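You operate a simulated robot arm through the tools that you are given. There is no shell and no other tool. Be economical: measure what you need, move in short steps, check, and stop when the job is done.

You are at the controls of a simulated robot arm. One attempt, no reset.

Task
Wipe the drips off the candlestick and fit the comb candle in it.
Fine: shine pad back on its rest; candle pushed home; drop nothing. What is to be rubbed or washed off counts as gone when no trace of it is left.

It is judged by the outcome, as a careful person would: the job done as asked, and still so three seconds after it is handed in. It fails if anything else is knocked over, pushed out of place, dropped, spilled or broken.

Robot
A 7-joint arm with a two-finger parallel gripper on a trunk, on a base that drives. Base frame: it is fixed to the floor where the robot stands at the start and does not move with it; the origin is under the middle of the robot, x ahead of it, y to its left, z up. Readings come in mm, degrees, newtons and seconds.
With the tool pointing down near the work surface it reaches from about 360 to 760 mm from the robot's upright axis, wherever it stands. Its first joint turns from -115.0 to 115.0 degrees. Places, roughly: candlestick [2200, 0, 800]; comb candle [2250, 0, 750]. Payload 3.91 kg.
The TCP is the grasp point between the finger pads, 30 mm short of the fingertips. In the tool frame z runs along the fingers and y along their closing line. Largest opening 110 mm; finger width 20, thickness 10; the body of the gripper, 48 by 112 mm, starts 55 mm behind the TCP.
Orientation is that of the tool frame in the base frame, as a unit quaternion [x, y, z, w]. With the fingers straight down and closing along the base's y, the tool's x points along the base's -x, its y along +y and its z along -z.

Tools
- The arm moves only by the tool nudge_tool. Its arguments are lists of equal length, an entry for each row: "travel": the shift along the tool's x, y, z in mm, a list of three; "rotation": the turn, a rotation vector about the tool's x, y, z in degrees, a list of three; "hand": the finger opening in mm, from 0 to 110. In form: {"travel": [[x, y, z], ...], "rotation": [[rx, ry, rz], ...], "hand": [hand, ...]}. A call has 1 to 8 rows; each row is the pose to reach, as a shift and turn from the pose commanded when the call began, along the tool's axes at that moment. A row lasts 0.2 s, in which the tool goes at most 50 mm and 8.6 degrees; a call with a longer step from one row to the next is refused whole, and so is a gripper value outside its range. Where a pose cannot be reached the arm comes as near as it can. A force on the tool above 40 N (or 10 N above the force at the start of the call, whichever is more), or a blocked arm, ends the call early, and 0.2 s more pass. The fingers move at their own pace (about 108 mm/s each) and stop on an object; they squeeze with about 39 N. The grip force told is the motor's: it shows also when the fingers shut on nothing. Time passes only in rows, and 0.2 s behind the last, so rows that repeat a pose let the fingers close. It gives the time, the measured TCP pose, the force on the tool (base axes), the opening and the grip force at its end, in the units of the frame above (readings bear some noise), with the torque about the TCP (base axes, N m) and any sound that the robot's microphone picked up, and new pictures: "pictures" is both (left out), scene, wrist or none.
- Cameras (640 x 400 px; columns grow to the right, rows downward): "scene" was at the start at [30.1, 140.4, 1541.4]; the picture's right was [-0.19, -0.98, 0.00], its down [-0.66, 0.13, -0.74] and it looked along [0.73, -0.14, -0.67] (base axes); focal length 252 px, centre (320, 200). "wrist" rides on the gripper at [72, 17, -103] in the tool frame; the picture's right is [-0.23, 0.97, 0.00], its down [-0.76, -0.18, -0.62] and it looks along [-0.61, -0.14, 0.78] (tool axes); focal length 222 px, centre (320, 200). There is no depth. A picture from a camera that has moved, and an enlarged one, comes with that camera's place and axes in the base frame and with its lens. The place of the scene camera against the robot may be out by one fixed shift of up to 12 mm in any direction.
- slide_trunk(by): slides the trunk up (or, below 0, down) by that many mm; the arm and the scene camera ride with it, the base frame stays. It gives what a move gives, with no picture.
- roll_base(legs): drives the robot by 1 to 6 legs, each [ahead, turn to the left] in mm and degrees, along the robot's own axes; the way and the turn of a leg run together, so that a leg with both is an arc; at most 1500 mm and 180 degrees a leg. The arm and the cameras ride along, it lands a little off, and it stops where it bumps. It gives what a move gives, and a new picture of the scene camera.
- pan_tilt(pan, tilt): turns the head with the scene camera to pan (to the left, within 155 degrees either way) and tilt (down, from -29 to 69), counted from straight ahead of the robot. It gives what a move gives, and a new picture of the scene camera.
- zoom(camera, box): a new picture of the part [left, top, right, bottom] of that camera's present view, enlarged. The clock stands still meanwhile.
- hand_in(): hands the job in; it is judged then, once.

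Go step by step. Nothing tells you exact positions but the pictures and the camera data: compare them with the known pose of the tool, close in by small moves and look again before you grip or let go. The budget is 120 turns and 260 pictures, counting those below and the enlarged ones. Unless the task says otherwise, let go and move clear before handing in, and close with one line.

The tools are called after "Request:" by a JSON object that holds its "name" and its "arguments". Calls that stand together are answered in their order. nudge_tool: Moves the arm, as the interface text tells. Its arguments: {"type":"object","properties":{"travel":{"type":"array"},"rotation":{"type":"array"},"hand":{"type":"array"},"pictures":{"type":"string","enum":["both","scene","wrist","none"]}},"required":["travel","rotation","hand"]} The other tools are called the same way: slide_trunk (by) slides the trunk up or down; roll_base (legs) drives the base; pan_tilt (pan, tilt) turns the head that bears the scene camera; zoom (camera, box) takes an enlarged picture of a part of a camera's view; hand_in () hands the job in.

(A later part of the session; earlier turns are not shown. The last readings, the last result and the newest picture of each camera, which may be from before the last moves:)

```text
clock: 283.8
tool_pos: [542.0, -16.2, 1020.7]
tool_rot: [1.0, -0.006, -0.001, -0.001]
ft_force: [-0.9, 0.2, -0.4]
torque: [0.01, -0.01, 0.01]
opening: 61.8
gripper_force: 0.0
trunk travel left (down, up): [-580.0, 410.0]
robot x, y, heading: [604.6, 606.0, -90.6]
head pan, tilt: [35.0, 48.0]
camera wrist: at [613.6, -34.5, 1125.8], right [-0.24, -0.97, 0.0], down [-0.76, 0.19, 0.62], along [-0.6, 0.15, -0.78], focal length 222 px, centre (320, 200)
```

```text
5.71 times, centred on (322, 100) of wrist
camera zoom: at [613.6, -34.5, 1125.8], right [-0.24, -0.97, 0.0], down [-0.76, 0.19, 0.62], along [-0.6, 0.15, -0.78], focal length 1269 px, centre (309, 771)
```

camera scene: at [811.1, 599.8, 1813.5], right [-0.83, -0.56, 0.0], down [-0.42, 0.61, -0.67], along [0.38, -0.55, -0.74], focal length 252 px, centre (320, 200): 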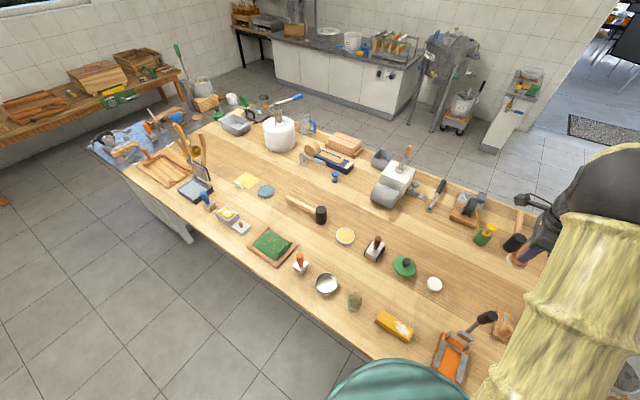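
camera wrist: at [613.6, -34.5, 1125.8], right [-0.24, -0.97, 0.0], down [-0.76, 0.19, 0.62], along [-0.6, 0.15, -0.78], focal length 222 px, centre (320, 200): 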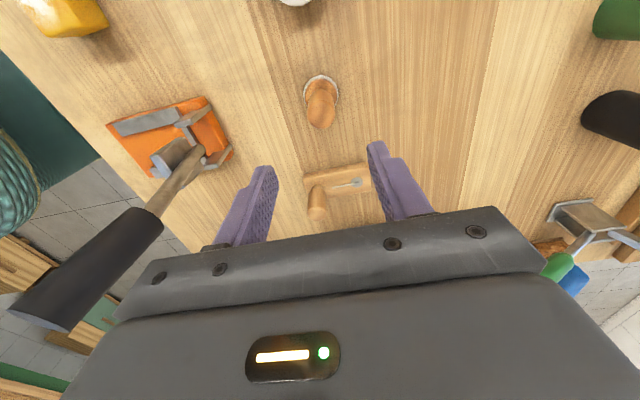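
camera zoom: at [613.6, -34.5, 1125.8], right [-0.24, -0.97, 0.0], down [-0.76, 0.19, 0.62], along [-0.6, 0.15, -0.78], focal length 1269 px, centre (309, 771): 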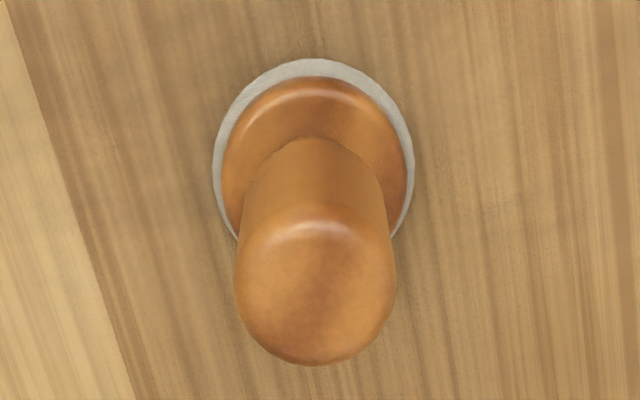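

The pad is back exactly as it stood. Now the candle: raise, drive back to the candlestick.

Request:
{"name": "slide_trunk", "arguments": {"by": 300}}

Request:
{"name": "roll_base", "arguments": {"legs": [[-265, 0], [0, 90.7], [1450, 0], [235, 0], [0, -90], [275, 0]]}}

Request:
{"name": "pan_tilt", "arguments": {"pan": 20, "tilt": 50}}

```text
clock: 286.8
tool_pos: [540.7, -17.1, 1320.5]
tool_rot: [1.0, -0.006, 0.0, 0.0]
ft_force: [-0.1, -0.1, 0.4]
torque: [-0.01, 0.0, -0.01]
opening: 62.2
gripper_force: 0.1
trunk travel left (down, up): [-880.0, 110.0]
robot x, y, heading: [604.9, 604.9, -90.9]
head pan, tilt: [35.0, 48.0]
```

```text
clock: 306.2
tool_pos: [2319.3, 37.5, 1321.0]
tool_rot: [1.0, 0.03, 0.0, 0.0]
ft_force: [0.7, -0.1, -1.0]
torque: [0.01, 0.01, 0.03]
opening: 62.0
gripper_force: 0.1
trunk travel left (down, up): [-880.0, 110.0]
robot x, y, heading: [2334.5, 658.9, -86.6]
head pan, tilt: [35.0, 48.0]
camera scene: at [2542.6, 672.2, 1763.5], right [-0.78, -0.63, 0.0], down [-0.46, 0.58, -0.67], along [0.42, -0.52, -0.74], focal length 252 px, centre (320, 200)
```

scene: 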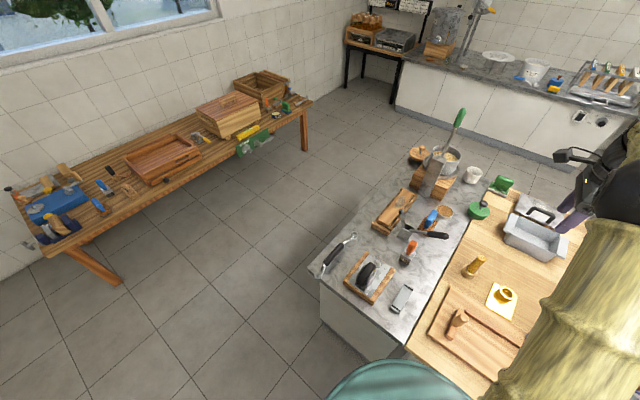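

```text
clock: 307.0
tool_pos: [2319.0, 38.4, 1320.4]
tool_rot: [1.0, 0.03, 0.0, 0.0]
ft_force: [0.2, 0.2, 0.4]
torque: [0.04, 0.0, 0.01]
opening: 61.7
gripper_force: 0.1
trunk travel left (down, up): [-880.0, 110.0]
robot x, y, heading: [2334.9, 660.3, -86.1]
head pan, tilt: [20.0, 50.0]
camera scene: at [2524.5, 662.8, 1760.8], right [-0.92, -0.4, 0.0], down [-0.31, 0.7, -0.64], along [0.26, -0.59, -0.77], focal length 252 px, centre (320, 200)
```

scene: 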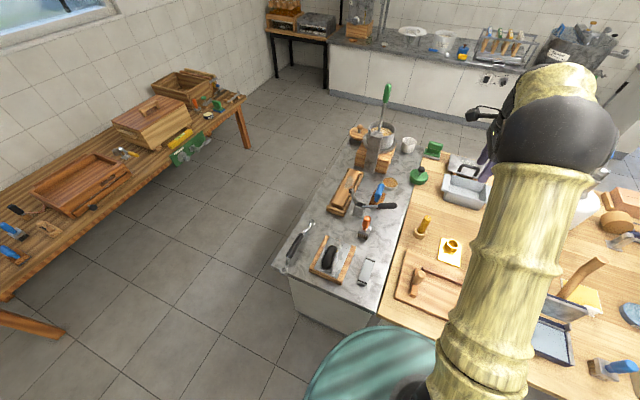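

Request:
{"name": "roll_base", "arguments": {"legs": [[75, 0]]}}

Request:
{"name": "nudge_tool", "arguments": {"travel": [[30, 15, 0], [50, 26, 0]], "rotation": [[0, 0, 0], [0, 0, 0]], "hand": [62, 62], "pictures": "none"}}

Request:
{"name": "slide_trunk", "arguments": {"by": -200}}

Request:
{"name": "nudge_tool", "arguments": {"travel": [[0, 0, 0]], "rotation": [[0, 0, 0]], "hand": [62]}}

```text
clock: 308.0
tool_pos: [2323.7, -41.7, 1318.7]
tool_rot: [1.0, 0.03, 0.0, 0.0]
ft_force: [-1.4, -0.8, -0.4]
torque: [0.02, 0.0, 0.01]
opening: 62.1
gripper_force: 0.1
trunk travel left (down, up): [-880.0, 110.0]
robot x, y, heading: [2335.5, 584.2, -86.2]
head pan, tilt: [20.0, 50.0]
camera scene: at [2529.5, 583.2, 1760.7], right [-0.92, -0.4, 0.0], down [-0.31, 0.7, -0.64], along [0.26, -0.59, -0.77], focal length 252 px, centre (320, 200)
```

scene: 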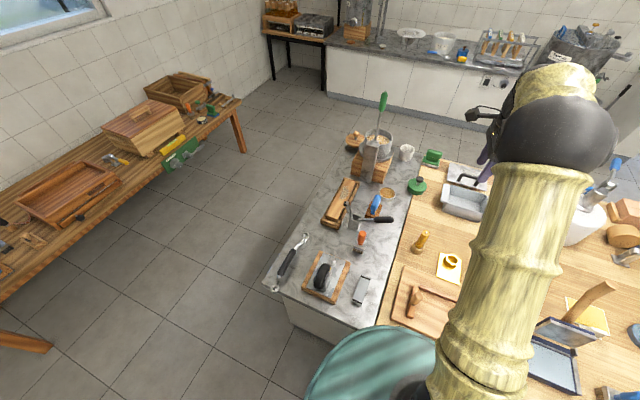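

```text
clock: 308.6
tool_pos: [2377.5, -62.4, 1320.4]
tool_rot: [1.0, 0.03, 0.0, 0.0]
ft_force: [0.0, -0.8, -0.3]
torque: [-0.01, -0.01, 0.02]
opening: 61.9
gripper_force: 0.0
trunk travel left (down, up): [-880.0, 110.0]
robot x, y, heading: [2338.7, 584.7, -86.4]
head pan, tilt: [20.0, 50.0]
```

```text
clock: 310.8
tool_pos: [2376.2, -62.2, 1120.8]
tool_rot: [1.0, 0.03, 0.0, -0.001]
ft_force: [0.0, -0.2, 0.2]
torque: [0.0, -0.01, 0.0]
opening: 62.0
gripper_force: 0.0
trunk travel left (down, up): [-680.0, 310.0]
robot x, y, heading: [2339.5, 581.3, -86.3]
head pan, tilt: [20.0, 50.0]
```

```text
clock: 311.2
tool_pos: [2375.9, -62.4, 1121.1]
tool_rot: [1.0, 0.03, 0.0, -0.001]
ft_force: [0.5, -0.5, 0.4]
torque: [0.0, 0.0, 0.02]
opening: 61.8
gripper_force: 0.0
trunk travel left (down, up): [-680.0, 310.0]
robot x, y, heading: [2342.1, 585.8, -86.5]
head pan, tilt: [20.0, 50.0]
camera scene: at [2529.3, 585.5, 1560.8], right [-0.92, -0.4, 0.0], down [-0.31, 0.7, -0.64], along [0.26, -0.59, -0.77], focal length 252 px, centre (320, 200)
camera wrist: at [2449.5, -75.8, 1224.5], right [-0.17, -0.99, 0.0], down [-0.77, 0.13, 0.62], along [-0.61, 0.11, -0.78], focal length 222 px, centre (320, 200)
```

scene: 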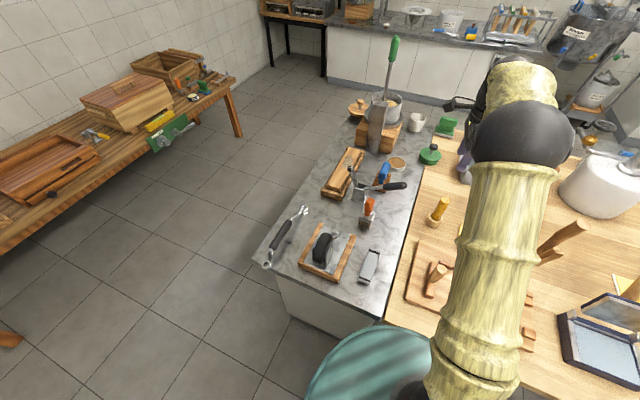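
wrist: 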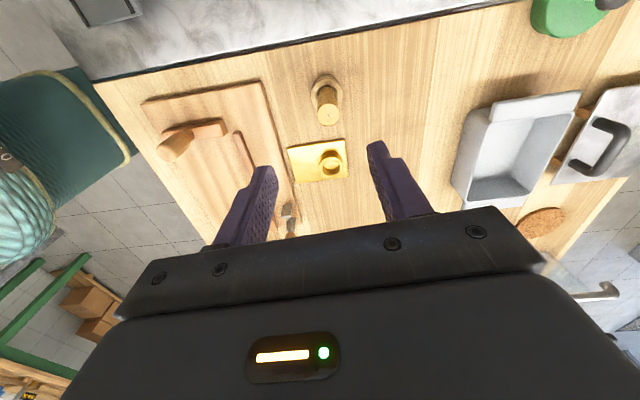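

Request:
{"name": "zoom", "arguments": {"camera": "wrist", "box": [284, 60, 364, 190]}}

Request:
{"name": "zoom", "arguments": {"camera": "scene", "box": [420, 188, 468, 228]}}

```text
3.08 times, centred on (324, 125) of wrist
camera zoom: at [2449.5, -75.8, 1224.5], right [-0.17, -0.99, 0.0], down [-0.77, 0.13, 0.62], along [-0.61, 0.11, -0.78], focal length 684 px, centre (308, 431)
```

zoom: 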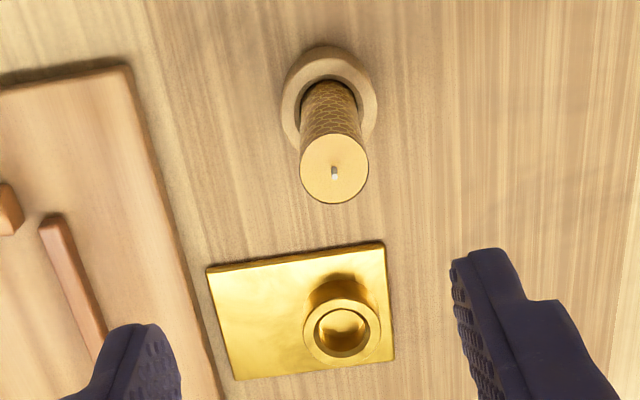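

```text
10.00 times, centred on (444, 208) of scene
camera zoom: at [2529.3, 585.5, 1560.8], right [-0.92, -0.4, 0.0], down [-0.31, 0.7, -0.64], along [0.26, -0.59, -0.77], focal length 2519 px, centre (-920, 120)
```

zoom: 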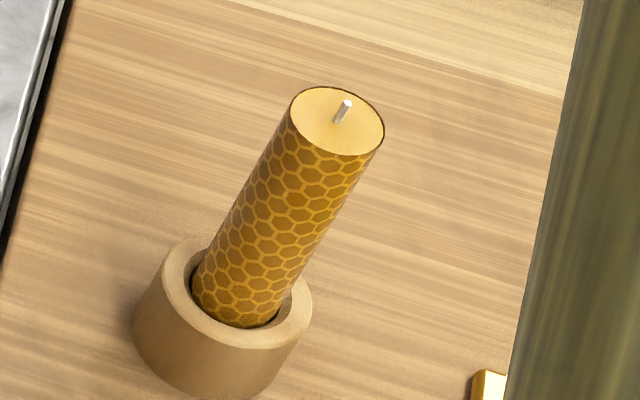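

The candle is at about (2364, -68), top near z 925-945, roughly 29 mm thick, loose in its wooden foot. I'll centre over it and come lower for a finer look.

Request:
{"name": "nudge_tool", "arguments": {"travel": [[-13, 5, 0]], "rotation": [[0, 0, 3.4]], "hand": [70], "pictures": "none"}}

Request:
{"name": "slide_trunk", "arguments": {"by": -110}}

Request:
{"name": "nudge_tool", "arguments": {"travel": [[0, 0, 0]], "rotation": [[0, 0, 0]], "hand": [70]}}

Request:
{"name": "zoom", "arguments": {"camera": "scene", "box": [415, 150, 479, 210]}}

```text
clock: 311.6
tool_pos: [2363.7, -68.5, 1118.8]
tool_rot: [1.0, 0.0, 0.0, 0.0]
ft_force: [-0.9, 0.1, 0.2]
torque: [0.01, -0.01, 0.02]
opening: 70.2
gripper_force: 0.0
trunk travel left (down, up): [-680.0, 310.0]
robot x, y, heading: [2341.4, 581.7, -86.4]
head pan, tilt: [20.0, 50.0]
```

```text
clock: 313.0
tool_pos: [2364.2, -67.8, 1009.9]
tool_rot: [1.0, 0.0, 0.0, 0.0]
ft_force: [0.0, -0.2, 0.2]
torque: [0.01, -0.01, -0.02]
opening: 70.1
gripper_force: 0.2
trunk travel left (down, up): [-570.0, 420.0]
robot x, y, heading: [2339.5, 586.1, -86.3]
head pan, tilt: [20.0, 50.0]
```

```text
clock: 313.4
tool_pos: [2363.7, -68.4, 1009.0]
tool_rot: [1.0, 0.0, 0.0, 0.0]
ft_force: [-0.7, -0.6, 0.0]
torque: [-0.03, 0.02, 0.0]
opening: 69.9
gripper_force: 0.0
trunk travel left (down, up): [-570.0, 420.0]
robot x, y, heading: [2343.5, 583.6, -86.4]
head pan, tilt: [20.0, 50.0]
camera scene: at [2529.3, 585.6, 1450.8], right [-0.92, -0.4, 0.0], down [-0.31, 0.7, -0.64], along [0.26, -0.59, -0.77], focal length 252 px, centre (320, 200)
camera wrist: at [2436.1, -85.5, 1114.1], right [-0.23, -0.97, 0.0], down [-0.76, 0.18, 0.62], along [-0.61, 0.14, -0.78], focal length 222 px, centre (320, 200)
```

scene: 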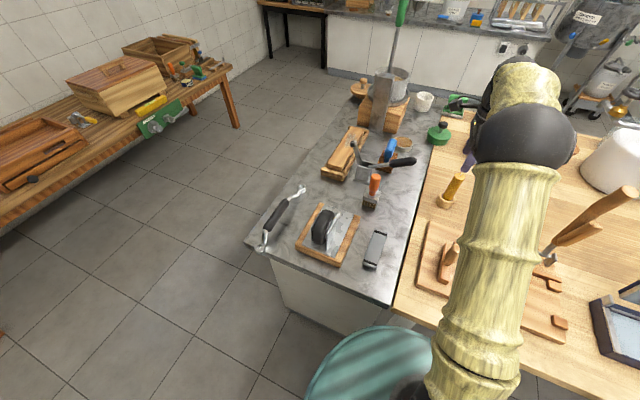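
wrist: 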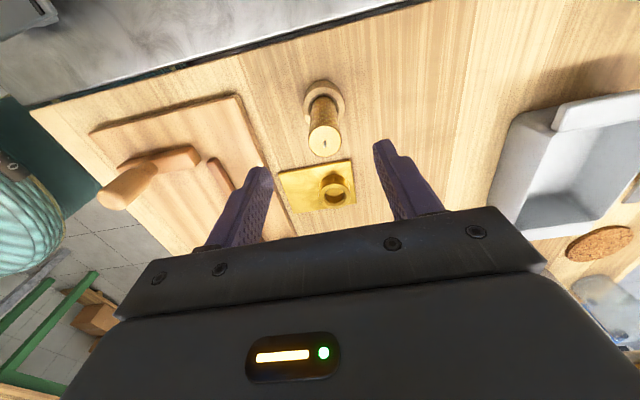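

```text
6.67 times, centred on (447, 180) of scene
camera zoom: at [2529.3, 585.6, 1450.8], right [-0.92, -0.4, 0.0], down [-0.31, 0.7, -0.64], along [0.26, -0.59, -0.77], focal length 1680 px, centre (-527, 333)
```

zoom: 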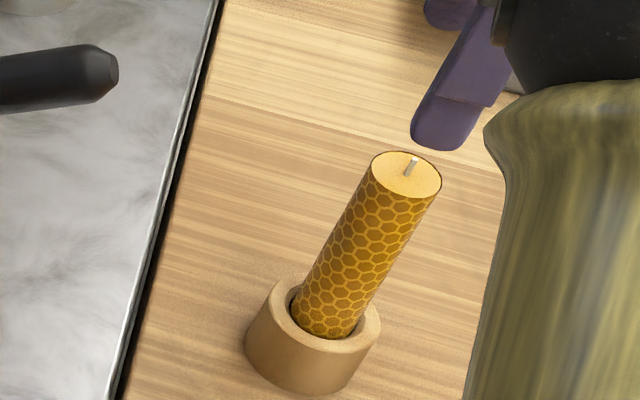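

Request:
{"name": "zoom", "arguments": {"camera": "wrist", "box": [275, 70, 371, 160]}}

```text
4.44 times, centred on (323, 115) of wrist
camera zoom: at [2436.1, -85.5, 1114.1], right [-0.23, -0.97, 0.0], down [-0.76, 0.18, 0.62], along [-0.61, 0.14, -0.78], focal length 987 px, centre (307, 578)
```

zoom: 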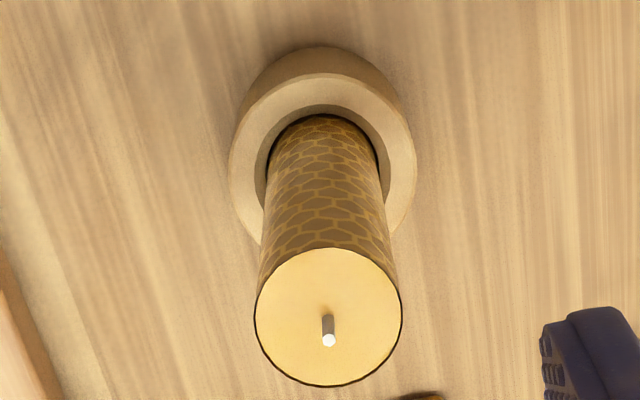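

The candle axis resolves to (2355, -71), top z ≈ 927. I'll shift, descend to TCP z ≈ 900 and grip.

Request:
{"name": "nudge_tool", "arguments": {"travel": [[-9, 2.5, 0], [-9, 2.5, 40], [-9, 2.5, 80], [-9, 2.5, 109], [-9, 2.5, 109]], "rotation": [[0, 0, 0], [0, 0, 0], [0, 0, 0], [0, 0, 0], [0, 0, 0]], "hand": [70, 70, 70, 70, 70]}}

Request:
{"name": "zoom", "arguments": {"camera": "wrist", "box": [240, 90, 400, 240]}}

```text
clock: 314.6
tool_pos: [2354.7, -72.0, 900.2]
tool_rot: [1.0, 0.001, 0.001, -0.001]
ft_force: [-0.3, 0.3, 0.6]
torque: [0.02, -0.03, 0.0]
opening: 70.2
gripper_force: 0.1
trunk travel left (down, up): [-570.0, 420.0]
robot x, y, heading: [2342.1, 581.9, -86.2]
head pan, tilt: [20.0, 50.0]
camera scene: at [2529.3, 585.5, 1450.8], right [-0.92, -0.4, 0.0], down [-0.31, 0.7, -0.64], along [0.26, -0.59, -0.77], focal length 252 px, centre (320, 200)
camera wrist: at [2427.5, -89.5, 1004.4], right [-0.23, -0.97, 0.0], down [-0.76, 0.18, 0.62], along [-0.61, 0.14, -0.78], focal length 222 px, centre (320, 200)
```

scene: 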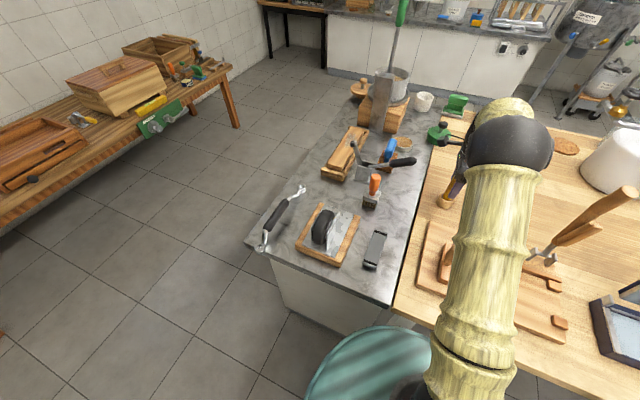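
wrist: 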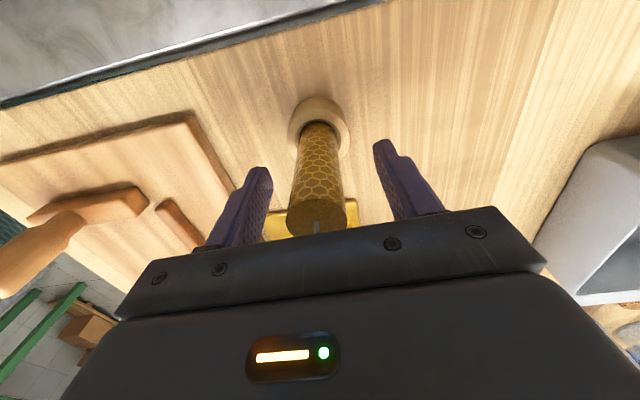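

```text
2.67 times, centred on (320, 165) of wrist
camera zoom: at [2427.5, -89.5, 1004.4], right [-0.23, -0.97, 0.0], down [-0.76, 0.18, 0.62], along [-0.61, 0.14, -0.78], focal length 592 px, centre (320, 293)
```

zoom: 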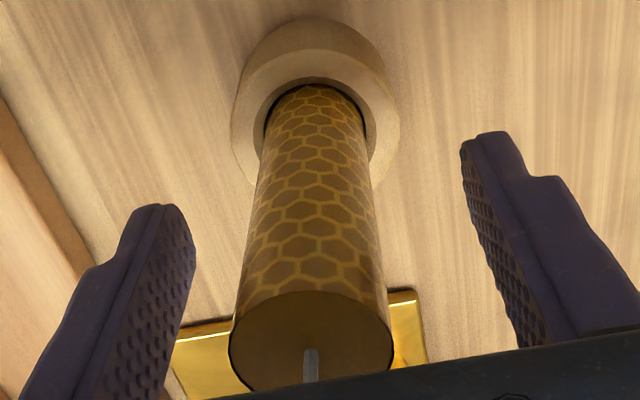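

Well centred. Closing.

Request:
{"name": "nudge_tool", "arguments": {"travel": [[0, 0, 0], [0, 0, 0], [0, 0, 0], [0, 0, 0]], "rotation": [[0, 0, 0], [0, 0, 0], [0, 0, 0], [0, 0, 0]], "hand": [50, 35, 20, 20], "pictures": "wrist"}}

```text
clock: 315.6
tool_pos: [2355.2, -72.4, 900.2]
tool_rot: [1.0, 0.0, 0.0, 0.0]
ft_force: [0.4, 5.3, -0.1]
torque: [0.42, 0.0, 0.0]
opening: 28.4
gripper_force: 38.8
trunk travel left (down, up): [-570.0, 420.0]
robot x, y, heading: [2341.4, 580.6, -86.2]
head pan, tilt: [20.0, 50.0]
camera wrist: at [2427.4, -89.0, 1004.6], right [-0.23, -0.97, 0.0], down [-0.76, 0.18, 0.62], along [-0.61, 0.14, -0.78], focal length 222 px, centre (320, 200)
```

wrist: 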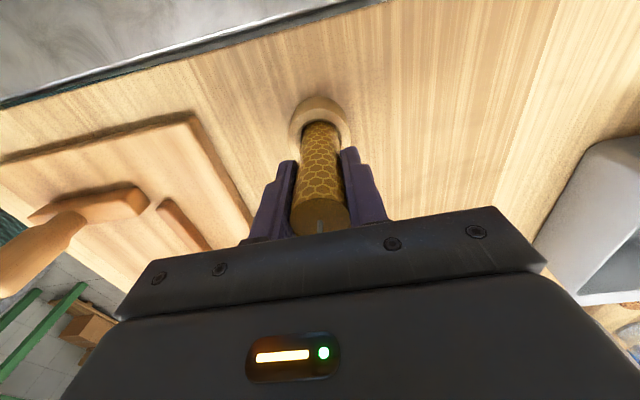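

There's a 5 N side load toward +y; I relieve it by about 1 mm and lift slowly.

Request:
{"name": "nudge_tool", "arguments": {"travel": [[0, -1, 0], [0, -1, 0]], "rotation": [[0, 0, 0], [0, 0, 0]], "hand": [20, 20], "pictures": "none"}}

Request:
{"name": "nudge_tool", "arguments": {"travel": [[0, 0, -10], [0, 0, -20], [0, 0, -30], [0, 0, -45], [0, 0, -60], [0, 0, -75]], "rotation": [[0, 0, 0], [0, 0, 0], [0, 0, 0], [0, 0, 0], [0, 0, 0], [0, 0, 0]], "hand": [20, 20, 20, 20, 20, 20]}}

```text
clock: 316.2
tool_pos: [2355.4, -71.4, 900.7]
tool_rot: [1.0, -0.001, 0.0, 0.001]
ft_force: [-0.4, 1.8, -0.3]
torque: [0.14, 0.01, -0.03]
opening: 29.1
gripper_force: 39.2
trunk travel left (down, up): [-570.0, 420.0]
robot x, y, heading: [2339.9, 581.4, -86.4]
head pan, tilt: [20.0, 50.0]
```

```text
clock: 317.6
tool_pos: [2353.8, -70.0, 976.4]
tool_rot: [1.0, 0.0, 0.0, 0.0]
ft_force: [0.1, 0.4, -0.1]
torque: [0.0, 0.01, -0.01]
opening: 28.7
gripper_force: 39.6
trunk travel left (down, up): [-570.0, 420.0]
robot x, y, heading: [2343.3, 582.2, -86.3]
head pan, tilt: [20.0, 50.0]
camera scene: at [2529.3, 585.6, 1450.8], right [-0.92, -0.4, 0.0], down [-0.31, 0.7, -0.64], along [0.26, -0.59, -0.77], focal length 252 px, centre (320, 200)
camera wrist: at [2427.2, -87.0, 1080.8], right [-0.23, -0.97, 0.0], down [-0.76, 0.18, 0.62], along [-0.61, 0.14, -0.78], focal length 222 px, centre (320, 200)
```

scene: 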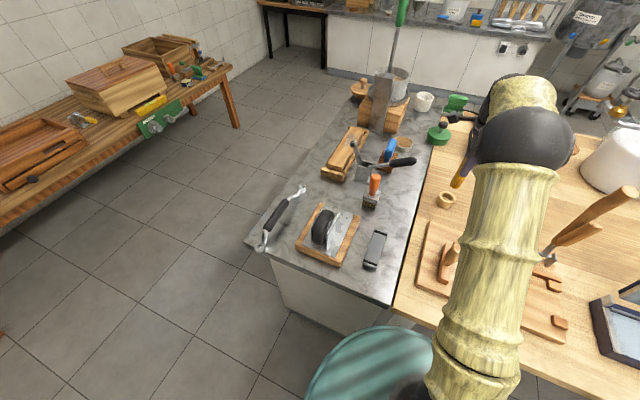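
wrist: 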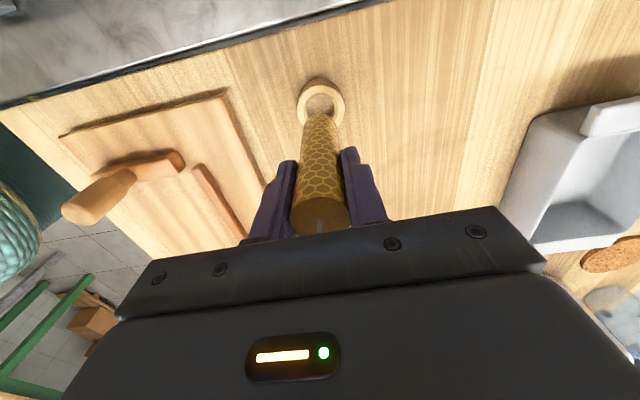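

Candle lifted cleanly. I raise it and move toward the socket, stopping short to look.

Request:
{"name": "nudge_tool", "arguments": {"travel": [[0, 0, -30], [0, 0, -55], [-40, -3, -55], [-80, -6, -55], [-110, -10, -55]], "rotation": [[0, 0, 0], [0, 0, 0], [0, 0, 0], [0, 0, 0], [0, 0, 0]], "hand": [20, 20, 20, 20, 20]}}

Request:
{"name": "zoom", "arguments": {"camera": "wrist", "box": [260, 40, 400, 200]}}

Request:
{"name": "zoom", "arguments": {"camera": "scene", "box": [430, 160, 510, 240]}}

```text
clock: 318.8
tool_pos: [2244.4, -58.1, 1031.6]
tool_rot: [1.0, 0.001, 0.0, 0.002]
ft_force: [0.5, 0.2, 0.0]
torque: [0.01, -0.02, 0.04]
opening: 28.6
gripper_force: 39.2
trunk travel left (down, up): [-570.0, 420.0]
robot x, y, heading: [2337.0, 584.2, -86.5]
head pan, tilt: [20.0, 50.0]
camera scene: at [2529.0, 585.6, 1450.8], right [-0.92, -0.4, 0.0], down [-0.31, 0.7, -0.64], along [0.26, -0.59, -0.77], focal length 252 px, centre (320, 200)
camera wrist: at [2316.9, -75.6, 1135.7], right [-0.23, -0.97, 0.0], down [-0.76, 0.18, 0.62], along [-0.61, 0.14, -0.78], focal length 222 px, centre (320, 200)
```

scene: 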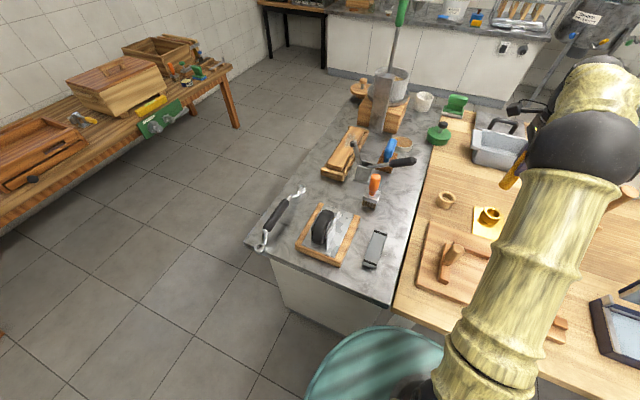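
wrist: 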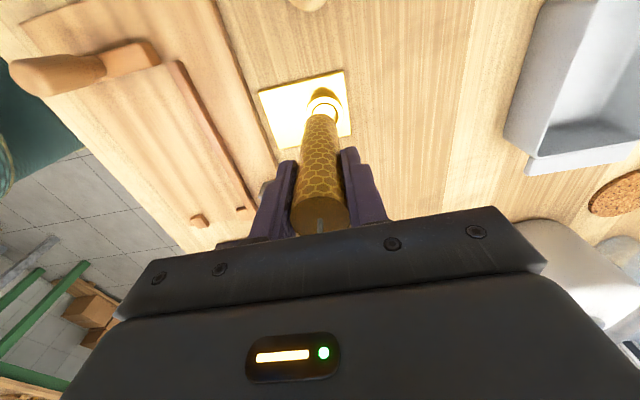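

```text
2.50 times, centred on (330, 120) of wrist
camera zoom: at [2316.9, -75.6, 1135.7], right [-0.23, -0.97, 0.0], down [-0.76, 0.18, 0.62], along [-0.61, 0.14, -0.78], focal length 555 px, centre (295, 400)
```

zoom: 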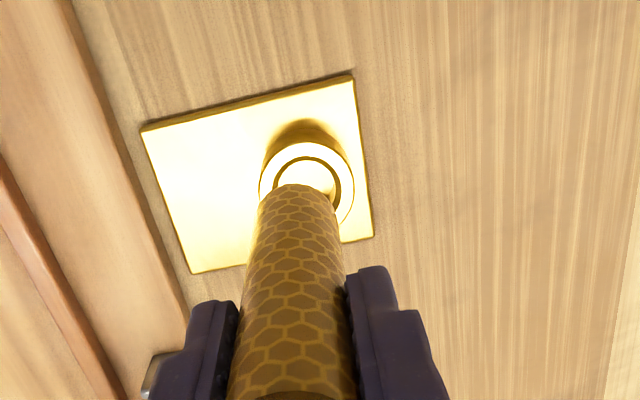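

```text
5.00 times, centred on (470, 200) of scene
camera zoom: at [2529.0, 585.6, 1450.8], right [-0.92, -0.4, 0.0], down [-0.31, 0.7, -0.64], along [0.26, -0.59, -0.77], focal length 1260 px, centre (-430, 200)
```

zoom: 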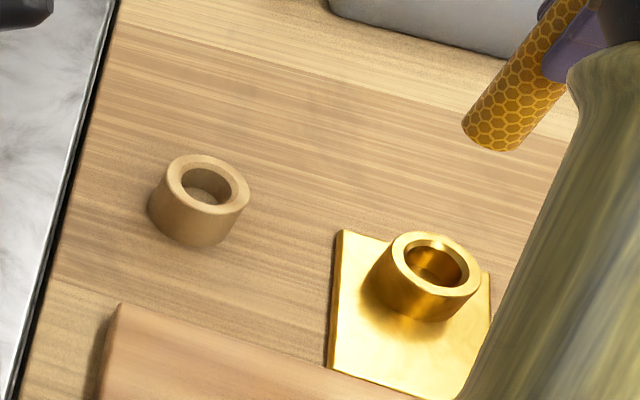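

Socket centre resolves to about (2220.5, -60). I'll go above it and check the alignment in both views.

Request:
{"name": "nudge_tool", "arguments": {"travel": [[-24, 2, 0], [-24, 2, 30], [-24, 2, 60], [-24, 2, 75], [-24, 2, 75]], "rotation": [[0, 0, 0], [0, 0, 0], [0, 0, 0], [0, 0, 0], [0, 0, 0]], "hand": [20, 20, 20, 20, 20]}}

Request:
{"name": "zoom", "arguments": {"camera": "wrist", "box": [260, 60, 400, 240]}}

Request:
{"name": "zoom", "arguments": {"camera": "scene", "box": [460, 180, 524, 240]}}

```text
clock: 320.0
tool_pos: [2218.8, -61.5, 956.1]
tool_rot: [1.0, -0.001, 0.0, 0.0]
ft_force: [0.7, -0.7, 0.1]
torque: [-0.01, 0.04, -0.02]
opening: 28.7
gripper_force: 38.9
trunk travel left (down, up): [-570.0, 420.0]
robot x, y, heading: [2343.0, 582.9, -86.4]
head pan, tilt: [20.0, 50.0]
camera scene: at [2529.3, 585.5, 1450.8], right [-0.92, -0.4, 0.0], down [-0.31, 0.7, -0.64], along [0.26, -0.59, -0.77], focal length 252 px, centre (320, 200)
camera wrist: at [2292.1, -79.0, 1060.7], right [-0.23, -0.97, 0.0], down [-0.76, 0.18, 0.62], along [-0.61, 0.14, -0.78], focal length 222 px, centre (320, 200)
```

scene: 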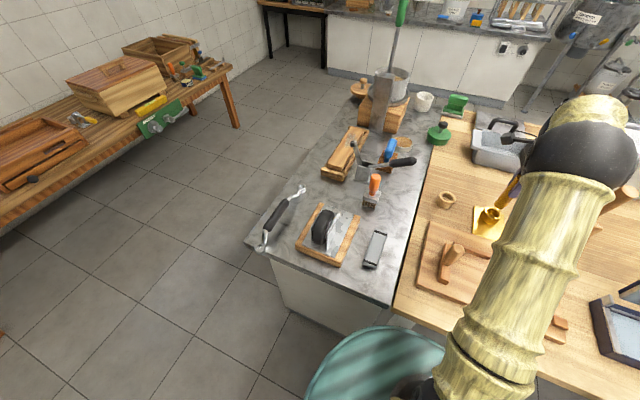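
wrist: 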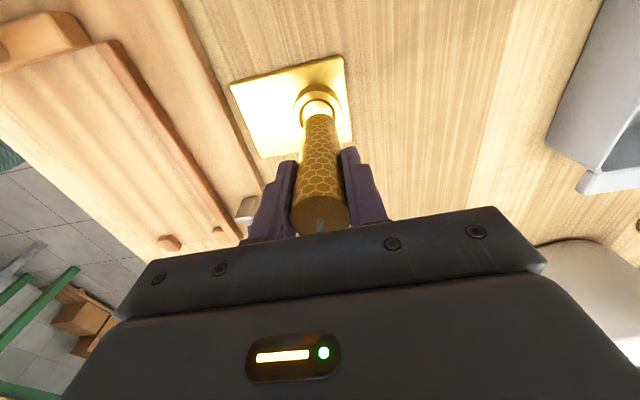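

```text
2.22 times, centred on (330, 150) of wrist
camera zoom: at [2292.1, -79.0, 1060.7], right [-0.23, -0.97, 0.0], down [-0.76, 0.18, 0.62], along [-0.61, 0.14, -0.78], focal length 494 px, centre (298, 311)
```

zoom: 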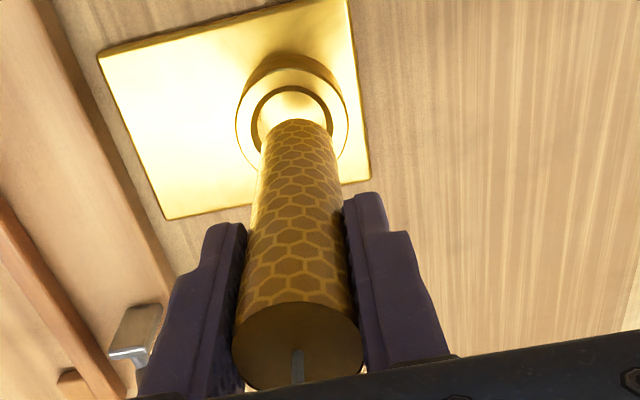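

```text
6.67 times, centred on (492, 210) of scene
camera zoom: at [2529.3, 585.5, 1450.8], right [-0.92, -0.4, 0.0], down [-0.31, 0.7, -0.64], along [0.26, -0.59, -0.77], focal length 1680 px, centre (-827, 133)
```

zoom: 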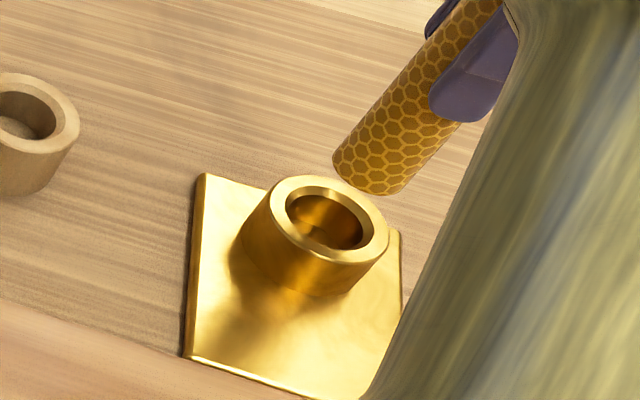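

By comparing candle and ring in both views, the candle needs about +1.2 mm in x and +3.2 mm in y. I correct and come down to just above the rim.

Request:
{"name": "nudge_tool", "arguments": {"travel": [[1.2, -3.2, 0], [1.2, -3.2, 8], [1.2, -3.2, 13], [1.2, -3.2, 13]], "rotation": [[0, 0, 0], [0, 0, 0], [0, 0, 0], [0, 0, 0]], "hand": [20, 20, 20, 20]}}

Request:
{"name": "zoom", "arguments": {"camera": "wrist", "box": [260, 60, 400, 160]}}

Request:
{"name": "zoom", "arguments": {"camera": "scene", "box": [466, 185, 514, 235]}}

```text
clock: 321.0
tool_pos: [2220.3, -58.2, 942.8]
tool_rot: [1.0, 0.0, 0.0, 0.0]
ft_force: [-0.1, -0.1, -0.9]
torque: [0.0, -0.02, 0.02]
opening: 28.6
gripper_force: 39.1
trunk travel left (down, up): [-570.0, 420.0]
robot x, y, heading: [2335.6, 581.7, -86.2]
head pan, tilt: [20.0, 50.0]
camera scene: at [2529.3, 585.5, 1450.8], right [-0.92, -0.4, 0.0], down [-0.31, 0.7, -0.64], along [0.26, -0.59, -0.77], focal length 252 px, centre (320, 200)
camera wrist: at [2293.2, -76.1, 1047.2], right [-0.23, -0.97, 0.0], down [-0.76, 0.18, 0.62], along [-0.61, 0.14, -0.78], focal length 222 px, centre (320, 200)
```

scene: 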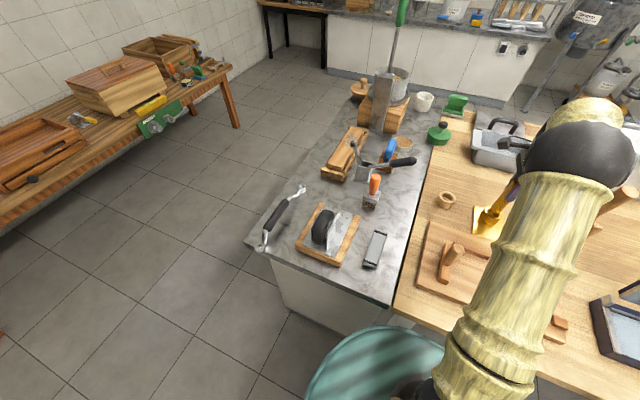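
wrist: 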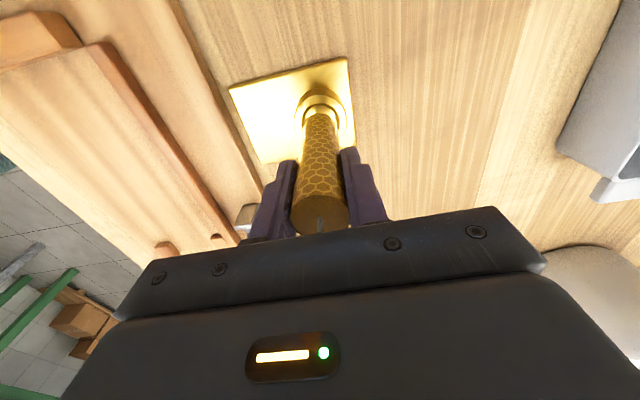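

```text
4.00 times, centred on (330, 110) of wrist
camera zoom: at [2293.2, -76.1, 1047.2], right [-0.23, -0.97, 0.0], down [-0.76, 0.18, 0.62], along [-0.61, 0.14, -0.78], focal length 888 px, centre (280, 560)
```

zoom: 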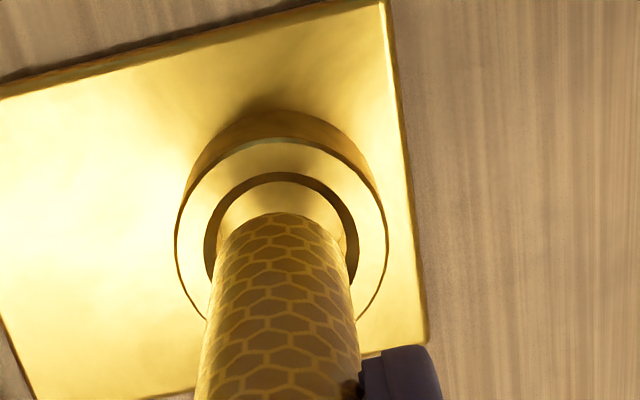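

```text
8.00 times, centred on (490, 210) of scene
camera zoom: at [2529.3, 585.5, 1450.8], right [-0.92, -0.4, 0.0], down [-0.31, 0.7, -0.64], along [0.26, -0.59, -0.77], focal length 2016 px, centre (-1040, 120)
```

zoom: 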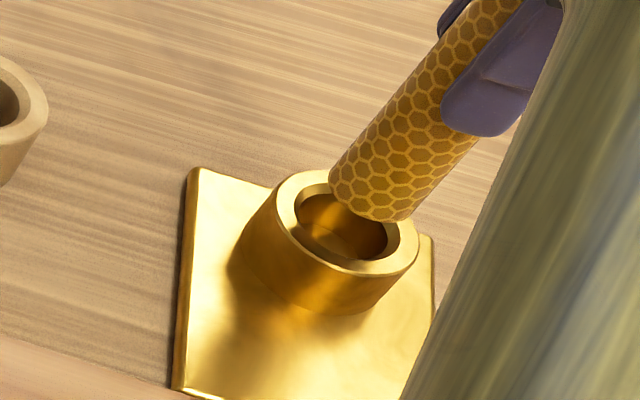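

Wrist view shows the candle centred in the bore; scene agrees within about 1 mm. Lowering slowly into the socket.

Request:
{"name": "nudge_tool", "arguments": {"travel": [[0.5, 0, 4], [0.5, 0, 8], [0.5, 0, 12], [0.5, 0, 16], [0.5, 0, 19], [0.5, 0, 22]], "rotation": [[0, 0, 0], [0, 0, 0], [0, 0, 0], [0, 0, 0], [0, 0, 0], [0, 0, 0]], "hand": [20, 20, 20, 20, 20, 20]}}

Request:
{"name": "zoom", "arguments": {"camera": "wrist", "box": [260, 60, 400, 160]}}

Request:
{"name": "zoom", "arguments": {"camera": "scene", "box": [466, 185, 514, 235]}}

```text
clock: 322.4
tool_pos: [2221.5, -58.3, 920.7]
tool_rot: [1.0, -0.001, 0.0, 0.0]
ft_force: [-3.3, 0.0, 1.1]
torque: [0.07, 0.27, -0.02]
opening: 28.7
gripper_force: 38.6
trunk travel left (down, up): [-570.0, 420.0]
robot x, y, heading: [2342.4, 584.9, -86.3]
head pan, tilt: [20.0, 50.0]
camera scene: at [2528.9, 585.7, 1450.9], right [-0.92, -0.4, 0.0], down [-0.31, 0.7, -0.64], along [0.26, -0.59, -0.77], focal length 252 px, centre (320, 200)
camera wrist: at [2293.6, -75.8, 1024.7], right [-0.23, -0.97, 0.0], down [-0.76, 0.18, 0.62], along [-0.61, 0.14, -0.78], focal length 222 px, centre (320, 200)
```

scene: 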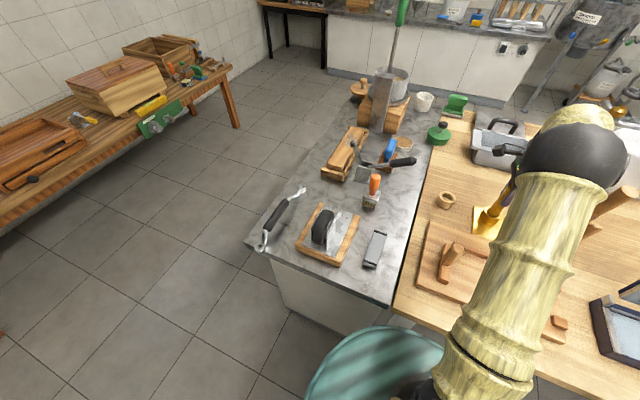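
wrist: 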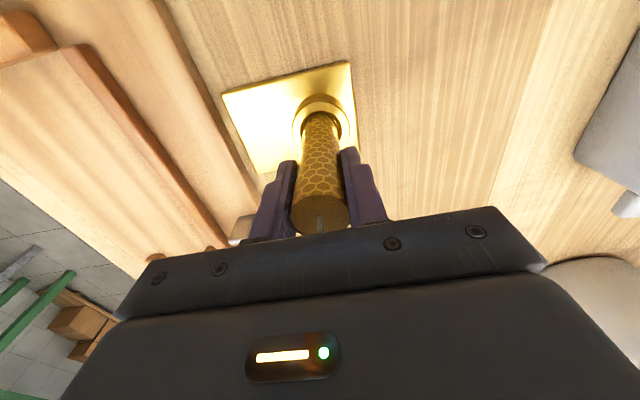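

```text
4.00 times, centred on (330, 110) of wrist
camera zoom: at [2293.6, -75.8, 1024.7], right [-0.23, -0.97, 0.0], down [-0.76, 0.18, 0.62], along [-0.61, 0.14, -0.78], focal length 888 px, centre (280, 560)
```

zoom: 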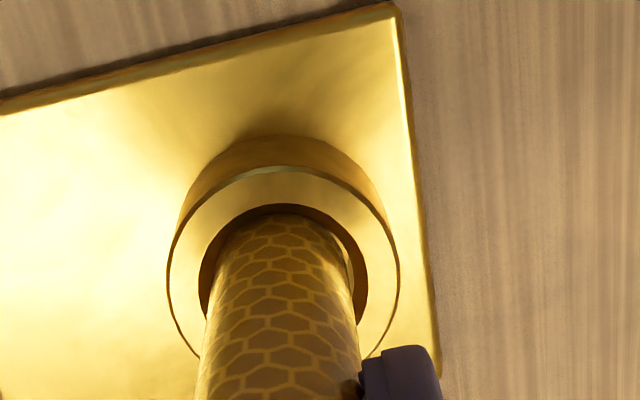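

```text
8.00 times, centred on (490, 210) of scene
camera zoom: at [2528.9, 585.7, 1450.9], right [-0.92, -0.4, 0.0], down [-0.31, 0.7, -0.64], along [0.26, -0.59, -0.77], focal length 2016 px, centre (-1040, 120)
```

zoom: 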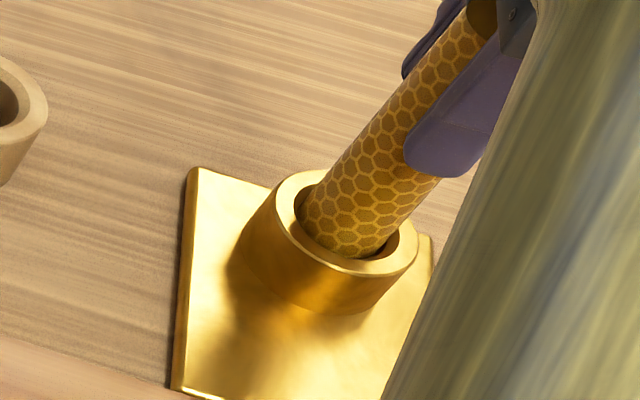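

The candle is in the bore, touching its +x wall lightly. I shift -1.5 mm in x and press further down.

Request:
{"name": "nudge_tool", "arguments": {"travel": [[-1.6, 0.5, 0], [-1.6, 0.5, 3], [-1.6, 0.5, 6], [-1.6, 0.5, 8]], "rotation": [[0, 0, 0], [0, 0, 0], [0, 0, 0], [0, 0, 0]], "hand": [20, 20, 20, 20], "pictures": "none"}}

```text
clock: 323.4
tool_pos: [2219.2, -59.2, 910.9]
tool_rot: [1.0, 0.001, 0.001, 0.0]
ft_force: [-0.4, -0.3, -1.2]
torque: [0.0, 0.02, 0.04]
opening: 28.9
gripper_force: 38.7
trunk travel left (down, up): [-570.0, 420.0]
robot x, y, heading: [2342.2, 582.5, -86.4]
head pan, tilt: [20.0, 50.0]
```

Request:
{"name": "nudge_tool", "arguments": {"travel": [[0, 0, 2], [0, 0, 3.5], [0, 0, 5], [0, 0, 6.5], [0, 0, 8]], "rotation": [[0, 0, 0], [0, 0, 0], [0, 0, 0], [0, 0, 0], [0, 0, 0]], "hand": [20, 20, 20, 20, 20]}}

Request:
{"name": "zoom", "arguments": {"camera": "wrist", "box": [260, 60, 400, 160]}}

Request:
{"name": "zoom", "arguments": {"camera": "scene", "box": [466, 185, 514, 235]}}

```text
clock: 324.6
tool_pos: [2221.1, -58.2, 906.0]
tool_rot: [1.0, 0.0, 0.0, -0.001]
ft_force: [0.0, 0.3, 0.1]
torque: [0.02, -0.02, 0.01]
opening: 28.6
gripper_force: 39.2
trunk travel left (down, up): [-570.0, 420.0]
robot x, y, heading: [2339.7, 583.3, -86.3]
head pan, tilt: [20.0, 50.0]
camera scene: at [2529.3, 585.5, 1450.8], right [-0.92, -0.4, 0.0], down [-0.31, 0.7, -0.64], along [0.26, -0.59, -0.77], focal length 252 px, centre (320, 200)
camera wrist: at [2292.9, -76.2, 1009.1], right [-0.23, -0.97, 0.0], down [-0.76, 0.18, 0.62], along [-0.61, 0.14, -0.78], focal length 222 px, centre (320, 200)
```

scene: 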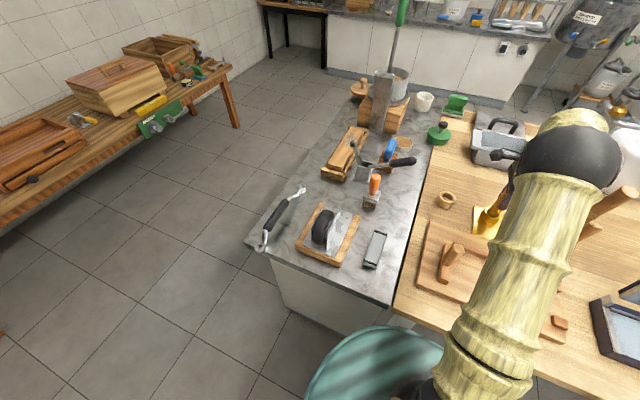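
wrist: 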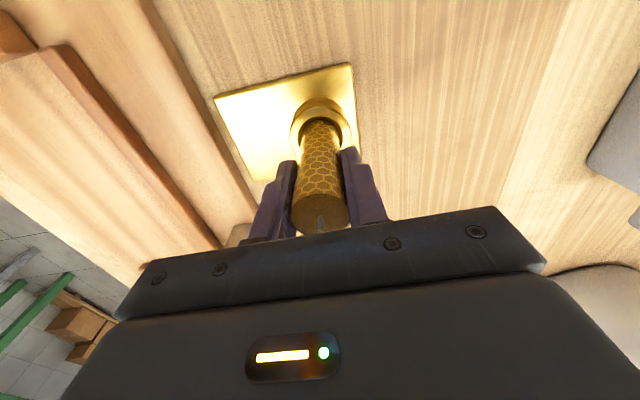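

```text
4.00 times, centred on (330, 110) of wrist
camera zoom: at [2292.9, -76.2, 1009.1], right [-0.23, -0.97, 0.0], down [-0.76, 0.18, 0.62], along [-0.61, 0.14, -0.78], focal length 888 px, centre (280, 560)
```

zoom: 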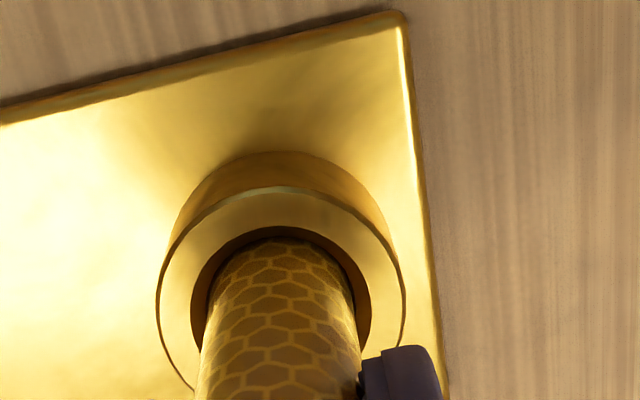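

```text
8.00 times, centred on (490, 210) of scene
camera zoom: at [2529.3, 585.5, 1450.8], right [-0.92, -0.4, 0.0], down [-0.31, 0.7, -0.64], along [0.26, -0.59, -0.77], focal length 2016 px, centre (-1040, 120)
```

zoom: 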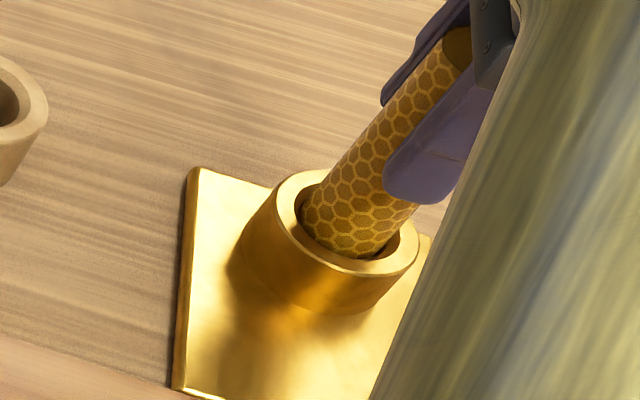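

Still no bottom contact; I continue down gently.

Request:
{"name": "nudge_tool", "arguments": {"travel": [[0, 0, 1.5], [0, 0, 3], [0, 0, 4.5], [0, 0, 6]], "rotation": [[0, 0, 0], [0, 0, 0], [0, 0, 0], [0, 0, 0]], "hand": [20, 20, 20, 20], "pictures": "none"}}

```text
clock: 325.6
tool_pos: [2221.8, -58.3, 902.2]
tool_rot: [1.0, 0.001, 0.0, 0.004]
ft_force: [-0.1, -1.9, 27.0]
torque: [0.16, 0.05, 0.01]
opening: 28.7
gripper_force: 39.2
trunk travel left (down, up): [-570.0, 420.0]
robot x, y, heading: [2342.0, 584.1, -86.3]
head pan, tilt: [20.0, 50.0]
```

27 N at a depth where the candle's end is practically at the plate - that's bottomed. One slight extra push to confirm, then ease.

Request:
{"name": "nudge_tool", "arguments": {"travel": [[0, 0, 1], [0, 0, 1]], "rotation": [[0, 0, 0], [0, 0, 0]], "hand": [20, 20], "pictures": "none"}}

Request:
{"name": "nudge_tool", "arguments": {"travel": [[0, 0, -3], [0, 0, -3], [0, 0, -3], [0, 0, -3], [0, 0, -3]], "rotation": [[0, 0, 0], [0, 0, 0], [0, 0, 0], [0, 0, 0], [0, 0, 0]], "hand": [20, 33, 45, 60, 70], "pictures": "wrist"}}

```text
clock: 326.2
tool_pos: [2220.3, -57.9, 902.3]
tool_rot: [1.0, 0.001, -0.001, 0.005]
ft_force: [-1.4, -7.2, 35.2]
torque: [-0.55, 0.13, -0.01]
opening: 28.5
gripper_force: 39.3
trunk travel left (down, up): [-570.0, 420.0]
robot x, y, heading: [2342.1, 587.7, -86.4]
head pan, tilt: [20.0, 50.0]
```

```text
clock: 327.4
tool_pos: [2221.2, -57.4, 900.5]
tool_rot: [1.0, 0.0, 0.0, 0.0]
ft_force: [-0.1, -0.1, -0.7]
torque: [-0.01, -0.04, -0.04]
opening: 70.0
gripper_force: 0.0
trunk travel left (down, up): [-570.0, 420.0]
robot x, y, heading: [2339.6, 581.4, -86.5]
head pan, tilt: [20.0, 50.0]
camera wrist: at [2293.3, -75.3, 1005.0], right [-0.23, -0.97, 0.0], down [-0.76, 0.18, 0.62], along [-0.61, 0.14, -0.78], focal length 222 px, centre (320, 200)
```

wrist: 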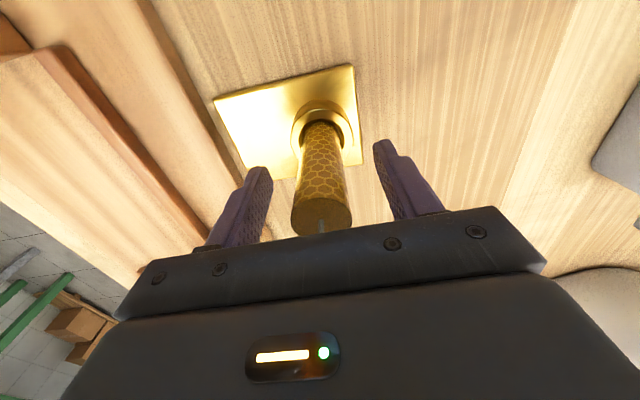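

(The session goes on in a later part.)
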